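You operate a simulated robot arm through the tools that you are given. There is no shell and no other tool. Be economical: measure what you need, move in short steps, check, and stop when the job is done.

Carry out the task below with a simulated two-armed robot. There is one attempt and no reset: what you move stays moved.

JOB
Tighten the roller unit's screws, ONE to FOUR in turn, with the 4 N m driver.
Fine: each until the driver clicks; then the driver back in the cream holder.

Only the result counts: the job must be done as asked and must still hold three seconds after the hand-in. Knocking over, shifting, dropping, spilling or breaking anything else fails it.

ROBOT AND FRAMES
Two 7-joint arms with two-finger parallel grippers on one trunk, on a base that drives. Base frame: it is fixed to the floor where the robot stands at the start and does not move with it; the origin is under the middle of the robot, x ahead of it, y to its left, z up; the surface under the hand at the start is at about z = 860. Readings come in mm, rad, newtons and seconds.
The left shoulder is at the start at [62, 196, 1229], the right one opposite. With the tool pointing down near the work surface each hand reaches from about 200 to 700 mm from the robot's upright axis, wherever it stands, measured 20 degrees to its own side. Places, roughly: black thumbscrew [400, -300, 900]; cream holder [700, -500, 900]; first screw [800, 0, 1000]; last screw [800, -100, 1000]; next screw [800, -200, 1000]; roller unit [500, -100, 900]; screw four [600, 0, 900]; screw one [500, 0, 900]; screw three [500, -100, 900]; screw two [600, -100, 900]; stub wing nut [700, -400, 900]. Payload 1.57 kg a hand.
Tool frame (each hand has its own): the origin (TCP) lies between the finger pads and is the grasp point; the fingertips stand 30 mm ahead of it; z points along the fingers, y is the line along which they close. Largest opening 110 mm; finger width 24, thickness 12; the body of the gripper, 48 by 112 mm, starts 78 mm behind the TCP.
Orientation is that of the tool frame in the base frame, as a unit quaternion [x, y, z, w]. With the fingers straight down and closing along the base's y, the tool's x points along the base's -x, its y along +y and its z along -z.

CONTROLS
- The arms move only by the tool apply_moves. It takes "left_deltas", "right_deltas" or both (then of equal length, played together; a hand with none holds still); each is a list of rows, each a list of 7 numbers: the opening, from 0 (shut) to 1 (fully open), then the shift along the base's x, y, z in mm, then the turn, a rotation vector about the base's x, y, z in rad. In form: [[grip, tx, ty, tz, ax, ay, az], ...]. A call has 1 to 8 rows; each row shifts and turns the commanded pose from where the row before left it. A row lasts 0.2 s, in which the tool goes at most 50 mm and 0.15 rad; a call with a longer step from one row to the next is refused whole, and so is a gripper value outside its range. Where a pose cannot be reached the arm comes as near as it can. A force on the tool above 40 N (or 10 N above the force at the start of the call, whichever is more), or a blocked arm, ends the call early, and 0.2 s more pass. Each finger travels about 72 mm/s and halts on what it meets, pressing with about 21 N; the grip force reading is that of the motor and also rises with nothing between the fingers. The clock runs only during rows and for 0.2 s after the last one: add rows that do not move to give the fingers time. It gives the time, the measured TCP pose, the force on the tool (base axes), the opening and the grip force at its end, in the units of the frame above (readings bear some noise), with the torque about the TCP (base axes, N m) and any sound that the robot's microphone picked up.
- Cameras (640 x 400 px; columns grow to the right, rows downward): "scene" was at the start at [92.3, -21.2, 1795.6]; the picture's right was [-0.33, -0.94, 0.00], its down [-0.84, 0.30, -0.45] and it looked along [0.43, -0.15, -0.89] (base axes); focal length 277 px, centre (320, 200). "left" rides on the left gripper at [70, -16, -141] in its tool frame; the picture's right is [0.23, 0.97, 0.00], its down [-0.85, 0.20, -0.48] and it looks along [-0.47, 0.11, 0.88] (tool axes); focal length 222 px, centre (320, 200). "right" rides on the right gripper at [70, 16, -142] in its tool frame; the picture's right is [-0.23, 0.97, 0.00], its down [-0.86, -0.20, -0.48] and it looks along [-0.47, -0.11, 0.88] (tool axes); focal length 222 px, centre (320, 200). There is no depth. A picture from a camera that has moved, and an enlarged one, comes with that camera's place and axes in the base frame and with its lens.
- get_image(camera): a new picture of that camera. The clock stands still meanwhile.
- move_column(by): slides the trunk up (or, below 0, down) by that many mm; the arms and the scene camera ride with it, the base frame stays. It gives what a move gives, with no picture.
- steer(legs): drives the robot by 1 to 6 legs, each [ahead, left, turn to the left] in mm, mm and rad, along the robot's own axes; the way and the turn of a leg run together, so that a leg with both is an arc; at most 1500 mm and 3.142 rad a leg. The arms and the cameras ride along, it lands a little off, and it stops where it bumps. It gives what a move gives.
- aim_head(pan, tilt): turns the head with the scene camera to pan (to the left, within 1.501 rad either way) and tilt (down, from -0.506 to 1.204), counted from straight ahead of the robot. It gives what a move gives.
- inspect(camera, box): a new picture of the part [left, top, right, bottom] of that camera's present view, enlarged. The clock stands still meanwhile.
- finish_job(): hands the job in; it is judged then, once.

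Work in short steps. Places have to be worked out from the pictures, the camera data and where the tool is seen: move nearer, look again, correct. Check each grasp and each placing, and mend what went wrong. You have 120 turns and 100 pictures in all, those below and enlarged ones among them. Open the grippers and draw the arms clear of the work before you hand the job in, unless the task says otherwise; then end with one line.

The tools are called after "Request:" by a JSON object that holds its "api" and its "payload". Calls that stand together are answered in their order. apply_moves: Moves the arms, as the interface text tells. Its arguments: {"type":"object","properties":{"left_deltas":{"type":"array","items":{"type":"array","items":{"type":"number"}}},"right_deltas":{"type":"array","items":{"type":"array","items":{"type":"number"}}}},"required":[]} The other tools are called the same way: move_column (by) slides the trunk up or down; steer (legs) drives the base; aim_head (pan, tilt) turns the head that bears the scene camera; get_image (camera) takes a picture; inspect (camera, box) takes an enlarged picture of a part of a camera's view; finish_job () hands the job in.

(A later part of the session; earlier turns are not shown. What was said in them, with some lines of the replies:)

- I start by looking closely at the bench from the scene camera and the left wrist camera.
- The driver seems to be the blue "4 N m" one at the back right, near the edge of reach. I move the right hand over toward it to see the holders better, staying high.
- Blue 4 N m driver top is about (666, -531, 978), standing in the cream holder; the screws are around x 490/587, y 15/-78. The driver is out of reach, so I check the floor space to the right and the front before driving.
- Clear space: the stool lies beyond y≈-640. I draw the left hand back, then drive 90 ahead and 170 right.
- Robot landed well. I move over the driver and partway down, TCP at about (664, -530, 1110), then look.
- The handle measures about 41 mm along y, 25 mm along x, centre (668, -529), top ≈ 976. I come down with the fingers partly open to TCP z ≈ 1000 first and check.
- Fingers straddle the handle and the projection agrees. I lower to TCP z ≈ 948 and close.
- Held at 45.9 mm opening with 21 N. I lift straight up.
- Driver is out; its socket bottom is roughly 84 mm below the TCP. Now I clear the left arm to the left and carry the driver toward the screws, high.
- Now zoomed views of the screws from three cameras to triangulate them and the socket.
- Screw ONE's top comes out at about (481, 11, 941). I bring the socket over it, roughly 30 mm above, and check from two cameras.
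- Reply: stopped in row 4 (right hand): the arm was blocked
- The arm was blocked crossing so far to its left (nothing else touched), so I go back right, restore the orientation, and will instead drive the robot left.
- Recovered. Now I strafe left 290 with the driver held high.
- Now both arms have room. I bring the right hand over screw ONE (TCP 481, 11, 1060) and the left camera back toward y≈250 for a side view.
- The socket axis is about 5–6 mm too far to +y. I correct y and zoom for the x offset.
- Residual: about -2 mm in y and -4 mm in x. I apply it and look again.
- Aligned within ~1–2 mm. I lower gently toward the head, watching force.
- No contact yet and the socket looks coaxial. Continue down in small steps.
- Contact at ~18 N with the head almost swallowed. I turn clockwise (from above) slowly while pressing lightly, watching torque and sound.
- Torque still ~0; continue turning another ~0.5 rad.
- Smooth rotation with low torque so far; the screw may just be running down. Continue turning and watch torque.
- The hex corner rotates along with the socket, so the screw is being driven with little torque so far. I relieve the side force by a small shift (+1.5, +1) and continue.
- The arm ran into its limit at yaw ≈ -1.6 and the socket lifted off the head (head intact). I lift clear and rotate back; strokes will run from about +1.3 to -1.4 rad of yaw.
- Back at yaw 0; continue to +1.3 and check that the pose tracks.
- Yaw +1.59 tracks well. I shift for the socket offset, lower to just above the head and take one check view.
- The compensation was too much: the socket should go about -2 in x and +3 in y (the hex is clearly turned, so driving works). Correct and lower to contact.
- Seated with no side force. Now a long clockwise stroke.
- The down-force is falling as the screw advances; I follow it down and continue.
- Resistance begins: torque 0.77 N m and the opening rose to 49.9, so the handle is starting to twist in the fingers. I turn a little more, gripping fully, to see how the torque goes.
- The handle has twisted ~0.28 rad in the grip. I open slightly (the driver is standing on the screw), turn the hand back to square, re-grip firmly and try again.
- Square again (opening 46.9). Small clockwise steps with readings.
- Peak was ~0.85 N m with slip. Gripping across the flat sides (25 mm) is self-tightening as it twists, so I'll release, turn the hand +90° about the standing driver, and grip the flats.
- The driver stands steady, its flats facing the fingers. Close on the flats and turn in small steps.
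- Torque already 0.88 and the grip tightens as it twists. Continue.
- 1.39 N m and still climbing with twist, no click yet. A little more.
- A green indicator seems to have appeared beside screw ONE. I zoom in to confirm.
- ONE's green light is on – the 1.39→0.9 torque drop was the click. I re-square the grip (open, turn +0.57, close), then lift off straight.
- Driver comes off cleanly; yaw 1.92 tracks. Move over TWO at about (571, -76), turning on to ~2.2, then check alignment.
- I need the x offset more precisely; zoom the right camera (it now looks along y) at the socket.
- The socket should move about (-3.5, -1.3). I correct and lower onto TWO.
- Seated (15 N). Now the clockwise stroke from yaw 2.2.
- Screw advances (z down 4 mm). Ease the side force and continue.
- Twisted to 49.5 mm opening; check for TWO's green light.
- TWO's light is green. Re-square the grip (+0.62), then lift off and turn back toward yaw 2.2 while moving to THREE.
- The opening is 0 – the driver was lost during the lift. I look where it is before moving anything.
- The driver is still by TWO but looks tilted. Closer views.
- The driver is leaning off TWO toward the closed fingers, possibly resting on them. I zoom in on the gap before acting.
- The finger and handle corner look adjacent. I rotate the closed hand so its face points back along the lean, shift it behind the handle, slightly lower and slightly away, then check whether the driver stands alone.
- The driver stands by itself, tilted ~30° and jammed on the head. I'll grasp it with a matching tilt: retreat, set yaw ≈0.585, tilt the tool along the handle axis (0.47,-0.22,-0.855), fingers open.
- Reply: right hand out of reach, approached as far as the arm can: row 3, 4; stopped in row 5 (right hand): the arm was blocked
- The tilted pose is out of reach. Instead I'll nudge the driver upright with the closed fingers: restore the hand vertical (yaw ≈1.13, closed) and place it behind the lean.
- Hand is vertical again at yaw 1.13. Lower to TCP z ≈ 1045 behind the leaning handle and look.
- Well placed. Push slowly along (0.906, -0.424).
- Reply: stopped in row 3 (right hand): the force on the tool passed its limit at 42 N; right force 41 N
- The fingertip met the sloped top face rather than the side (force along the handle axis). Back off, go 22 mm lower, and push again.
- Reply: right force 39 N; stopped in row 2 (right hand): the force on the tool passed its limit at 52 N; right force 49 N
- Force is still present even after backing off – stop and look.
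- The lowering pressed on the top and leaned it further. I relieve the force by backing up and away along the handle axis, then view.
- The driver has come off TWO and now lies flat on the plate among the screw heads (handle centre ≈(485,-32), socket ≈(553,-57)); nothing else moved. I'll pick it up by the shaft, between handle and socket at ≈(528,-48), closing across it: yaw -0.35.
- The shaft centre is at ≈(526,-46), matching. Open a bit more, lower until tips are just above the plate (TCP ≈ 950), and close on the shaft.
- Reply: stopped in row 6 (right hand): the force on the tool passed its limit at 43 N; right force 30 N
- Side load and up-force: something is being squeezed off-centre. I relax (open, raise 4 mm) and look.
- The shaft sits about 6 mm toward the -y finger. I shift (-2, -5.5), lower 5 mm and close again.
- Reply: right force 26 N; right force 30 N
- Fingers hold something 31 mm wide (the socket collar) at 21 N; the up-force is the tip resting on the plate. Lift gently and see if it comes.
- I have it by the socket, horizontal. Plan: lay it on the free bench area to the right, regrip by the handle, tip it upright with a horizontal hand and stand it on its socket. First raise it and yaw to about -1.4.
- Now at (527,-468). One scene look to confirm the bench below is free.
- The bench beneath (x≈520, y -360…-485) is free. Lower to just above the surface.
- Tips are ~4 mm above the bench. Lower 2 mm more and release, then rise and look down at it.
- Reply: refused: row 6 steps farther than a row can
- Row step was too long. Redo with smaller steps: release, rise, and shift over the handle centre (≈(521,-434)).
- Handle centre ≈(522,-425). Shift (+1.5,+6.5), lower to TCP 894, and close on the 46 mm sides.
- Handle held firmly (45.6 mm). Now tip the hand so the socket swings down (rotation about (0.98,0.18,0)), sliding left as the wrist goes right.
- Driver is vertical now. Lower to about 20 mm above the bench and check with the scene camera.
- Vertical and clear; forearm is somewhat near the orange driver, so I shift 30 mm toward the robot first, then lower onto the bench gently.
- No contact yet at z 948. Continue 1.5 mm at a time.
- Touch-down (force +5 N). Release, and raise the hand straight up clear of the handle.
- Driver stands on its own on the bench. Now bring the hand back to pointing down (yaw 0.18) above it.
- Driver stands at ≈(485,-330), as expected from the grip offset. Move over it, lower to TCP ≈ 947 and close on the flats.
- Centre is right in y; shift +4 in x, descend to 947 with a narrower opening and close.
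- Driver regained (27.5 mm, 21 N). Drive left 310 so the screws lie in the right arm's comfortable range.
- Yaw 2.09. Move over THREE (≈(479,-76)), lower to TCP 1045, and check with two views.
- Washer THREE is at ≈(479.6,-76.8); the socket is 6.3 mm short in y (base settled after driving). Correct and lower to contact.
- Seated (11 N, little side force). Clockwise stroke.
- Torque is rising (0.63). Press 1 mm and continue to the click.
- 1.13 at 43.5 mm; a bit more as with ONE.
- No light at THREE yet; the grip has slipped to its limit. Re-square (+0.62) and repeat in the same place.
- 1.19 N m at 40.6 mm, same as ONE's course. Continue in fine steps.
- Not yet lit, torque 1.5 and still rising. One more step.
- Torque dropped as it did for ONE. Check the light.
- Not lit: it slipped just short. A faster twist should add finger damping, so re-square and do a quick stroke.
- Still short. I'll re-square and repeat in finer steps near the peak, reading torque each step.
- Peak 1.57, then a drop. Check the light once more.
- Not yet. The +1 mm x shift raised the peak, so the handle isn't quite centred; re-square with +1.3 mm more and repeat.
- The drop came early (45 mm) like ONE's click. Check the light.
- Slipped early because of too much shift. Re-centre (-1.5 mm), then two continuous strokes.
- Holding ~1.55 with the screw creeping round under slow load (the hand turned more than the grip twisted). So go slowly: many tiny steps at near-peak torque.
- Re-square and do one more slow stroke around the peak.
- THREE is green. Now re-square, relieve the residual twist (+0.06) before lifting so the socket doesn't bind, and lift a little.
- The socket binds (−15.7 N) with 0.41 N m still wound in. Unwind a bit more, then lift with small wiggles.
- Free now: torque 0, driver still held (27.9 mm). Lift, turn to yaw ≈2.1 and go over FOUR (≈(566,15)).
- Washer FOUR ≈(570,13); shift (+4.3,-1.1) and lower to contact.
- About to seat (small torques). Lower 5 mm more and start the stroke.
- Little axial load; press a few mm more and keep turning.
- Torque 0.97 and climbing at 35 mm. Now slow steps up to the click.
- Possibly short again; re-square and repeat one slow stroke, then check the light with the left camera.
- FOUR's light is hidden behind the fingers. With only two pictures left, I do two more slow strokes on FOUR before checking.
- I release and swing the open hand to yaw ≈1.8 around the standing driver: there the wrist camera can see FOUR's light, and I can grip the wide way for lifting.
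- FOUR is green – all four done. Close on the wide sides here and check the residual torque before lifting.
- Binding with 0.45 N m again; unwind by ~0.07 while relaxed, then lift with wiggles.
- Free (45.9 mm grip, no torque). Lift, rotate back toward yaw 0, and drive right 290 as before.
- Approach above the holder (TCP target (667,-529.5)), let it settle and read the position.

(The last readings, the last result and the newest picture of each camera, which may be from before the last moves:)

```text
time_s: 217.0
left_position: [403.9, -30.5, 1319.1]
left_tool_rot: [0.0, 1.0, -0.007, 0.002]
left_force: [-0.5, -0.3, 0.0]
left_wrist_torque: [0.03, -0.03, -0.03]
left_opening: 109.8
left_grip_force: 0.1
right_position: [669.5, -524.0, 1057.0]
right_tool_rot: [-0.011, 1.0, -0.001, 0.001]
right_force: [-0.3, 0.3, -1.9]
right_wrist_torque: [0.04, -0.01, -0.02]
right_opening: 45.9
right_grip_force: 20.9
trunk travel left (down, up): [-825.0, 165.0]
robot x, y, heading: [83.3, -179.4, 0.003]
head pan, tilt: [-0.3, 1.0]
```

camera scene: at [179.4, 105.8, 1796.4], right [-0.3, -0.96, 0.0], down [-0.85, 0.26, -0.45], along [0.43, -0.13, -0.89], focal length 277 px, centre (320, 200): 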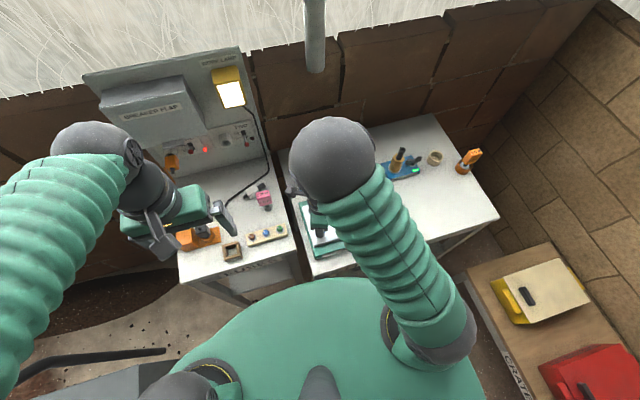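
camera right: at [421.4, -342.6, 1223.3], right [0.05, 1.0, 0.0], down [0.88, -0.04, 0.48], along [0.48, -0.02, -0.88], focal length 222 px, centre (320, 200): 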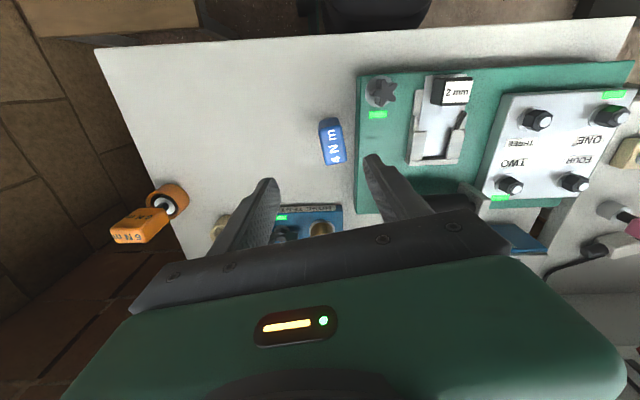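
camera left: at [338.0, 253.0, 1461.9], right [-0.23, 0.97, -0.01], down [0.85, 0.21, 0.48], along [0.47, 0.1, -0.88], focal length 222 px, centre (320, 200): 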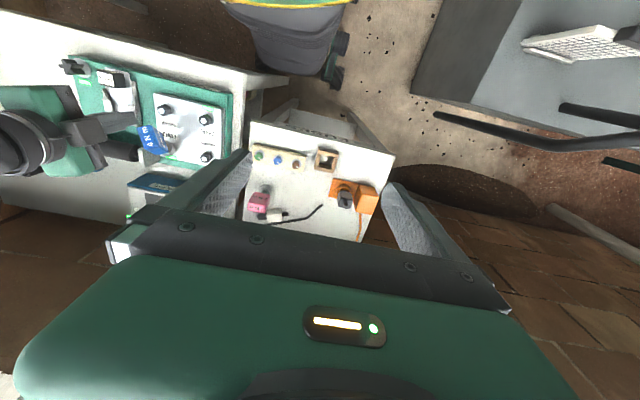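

Correct (-2,-5.5), lower so the socket is ~25 mm above the rim, and use the last picture to check.

Request:
{"api": "apply_moves", "payload": {"right_deltas": [[0, -2, -5.5, 0, 0, 0, 0], [0, 0, 0, -25, 0, 0, 0], [0, 0, 0, -25, 0, 0, 0], [0, 0, 0, 0, 0, 0, 0], [0, 0, 0, 0, 0, 0, 0]]}}

Request:
{"api": "inspect", "payload": {"camera": "right", "box": [264, 110, 376, 180]}}

```text
time_s: 218.2
left_position: [404.8, -30.3, 1319.9]
left_tool_rot: [0.0, 1.0, -0.007, 0.002]
left_force: [0.6, 0.6, 0.5]
left_wrist_torque: [0.01, -0.03, 0.01]
left_opening: 109.9
left_grip_force: 0.1
right_position: [666.6, -529.2, 1006.6]
right_tool_rot: [-0.01, 1.0, -0.002, 0.0]
right_force: [-0.4, 0.8, -1.7]
right_wrist_torque: [-0.01, 0.03, -0.02]
right_opening: 45.9
right_grip_force: 20.8
trunk travel left (down, up): [-825.0, 165.0]
robot x, y, heading: [85.1, -177.2, -0.006]
head pan, tilt: [-0.3, 1.0]
```

```text
5.71 times, centred on (320, 145) of right
camera zoom: at [597.7, -512.7, 1148.9], right [0.21, 0.98, 0.0], down [0.86, -0.18, 0.48], along [0.47, -0.1, -0.88], focal length 1269 px, centre (320, 514)
```

zoom: 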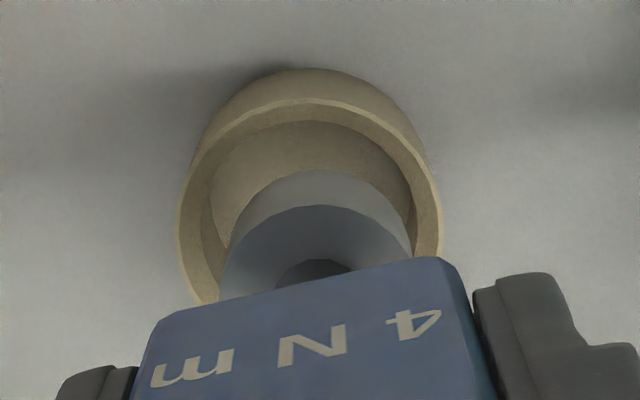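

Socket is ~1.4 mm off in y only; holder clearance is ample. Shift (-0.5,-1.4) and lower into the holder, watching force.

Request:
{"api": "apply_moves", "payload": {"right_deltas": [[0, -0.5, -1.4, 0, 0, 0, 0], [0, 0, 0, -15, 0, 0, 0], [0, 0, 0, -15, 0, 0, 0], [0, 0, 0, -12, 0, 0, 0], [0, 0, 0, -8, 0, 0, 0], [0, 0, 0, 0, 0, 0, 0]]}}

Request:
{"api": "apply_moves", "payload": {"right_deltas": [[0, 0, 0, -3, 0, 0, 0], [0, 0, 0, -3, 0, 0, 0], [0, 0, 0, -2, 0, 0, 0], [0, 0, 0, 0, 0, 0, 0]]}}

```text
time_s: 219.6
left_position: [405.2, -31.2, 1320.2]
left_tool_rot: [-0.001, 1.0, -0.007, 0.001]
left_force: [0.1, 0.3, -0.7]
left_wrist_torque: [-0.02, -0.02, -0.01]
left_opening: 110.0
left_grip_force: 0.2
right_position: [665.2, -529.9, 958.2]
right_tool_rot: [-0.01, 1.0, -0.002, 0.001]
right_force: [0.4, -0.3, -1.7]
right_wrist_torque: [0.01, -0.01, -0.01]
right_opening: 45.8
right_grip_force: 21.2
trunk travel left (down, up): [-825.0, 165.0]
robot x, y, heading: [86.6, -176.8, 0.001]
head pan, tilt: [-0.3, 1.0]
```

```text
time_s: 220.6
left_position: [402.5, -28.7, 1321.1]
left_tool_rot: [-0.001, 1.0, -0.007, 0.003]
left_force: [-0.2, -0.2, 0.1]
left_wrist_torque: [-0.04, 0.01, -0.03]
left_opening: 109.7
left_grip_force: 0.0
right_position: [665.3, -530.4, 951.9]
right_tool_rot: [-0.01, 1.0, -0.002, 0.001]
right_force: [1.3, -1.7, 14.4]
right_wrist_torque: [0.05, 0.11, 0.02]
right_opening: 45.7
right_grip_force: 20.9
trunk travel left (down, up): [-825.0, 165.0]
robot x, y, heading: [82.7, -180.1, -0.005]
head pan, tilt: [-0.3, 1.0]
```

Bottomed in the holder at TCP 952 (matching the original 949). Relax, release and draw straight up.

Request:
{"api": "apply_moves", "payload": {"right_deltas": [[0, 0, 0, 1, 0, 0, 0], [0.5, 0, 0, 0, 0, 0, 0], [0.6, 0, 0, 0, 0, 0, 0], [0.65, 0, 0, 0, 0, 0, 0], [0.65, 0, 0, 10, 0, 0, 0], [0.65, 0, 0, 25, 0, 0, 0], [0.65, 0, 0, 40, 0, 0, 0], [0.65, 0, 0, 45, 0, 0, 0]]}}

Request:
{"api": "apply_moves", "payload": {"right_deltas": [[0.8, 0, 0, 45, 0, 0, 0], [1, -10, 0, 45, 0, 0, 0], [1, -30, 0, 30, 0, 0, 0], [1, -40, 0, 0, 0, 0, 0], [1, -40, 0, 0, 0, 0, 0], [1, 0, 0, 0, 0, 0, 0]]}}

```text
time_s: 222.4
left_position: [402.0, -28.6, 1320.4]
left_tool_rot: [-0.001, 1.0, -0.007, 0.003]
left_force: [0.1, -0.6, -0.4]
left_wrist_torque: [0.02, -0.01, -0.01]
left_opening: 109.8
left_grip_force: 0.1
right_position: [663.8, -529.1, 1072.5]
right_tool_rot: [-0.01, 1.0, -0.001, 0.0]
right_force: [0.1, -0.1, -0.7]
right_wrist_torque: [-0.01, 0.0, -0.02]
right_opening: 71.6
right_grip_force: 0.2
trunk travel left (down, up): [-825.0, 165.0]
robot x, y, heading: [81.9, -176.6, 0.001]
head pan, tilt: [-0.3, 1.0]
```

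```text
time_s: 223.8
left_position: [406.4, -30.3, 1319.5]
left_tool_rot: [-0.001, 1.0, -0.006, 0.002]
left_force: [-1.2, 0.4, -0.2]
left_wrist_torque: [0.0, -0.03, -0.01]
left_opening: 110.0
left_grip_force: 0.1
right_position: [546.0, -532.1, 1191.4]
right_tool_rot: [-0.01, 1.0, -0.002, 0.0]
right_force: [0.6, -0.3, 0.4]
right_wrist_torque: [-0.03, 0.01, -0.02]
right_opening: 110.0
right_grip_force: 0.1
trunk travel left (down, up): [-825.0, 165.0]
robot x, y, heading: [83.1, -177.0, -0.005]
head pan, tilt: [-0.3, 1.0]
```

All four screw lights were green, the driver is back in the cream holder, and both grippers are open and clear, so I hand the job in.

Request:
{"api": "finish_job", "payload": {}}

```text
The job is handed in.
```

I tightened screws ONE to FOUR in order with the 4 N m driver until each one's green light came on (the microphone never reported a click), then put the driver back in the cream holder; partway through it fell off screw TWO onto the roller unit's plate and I had to pick it up again, and I had no pictures left to check it in the holder.
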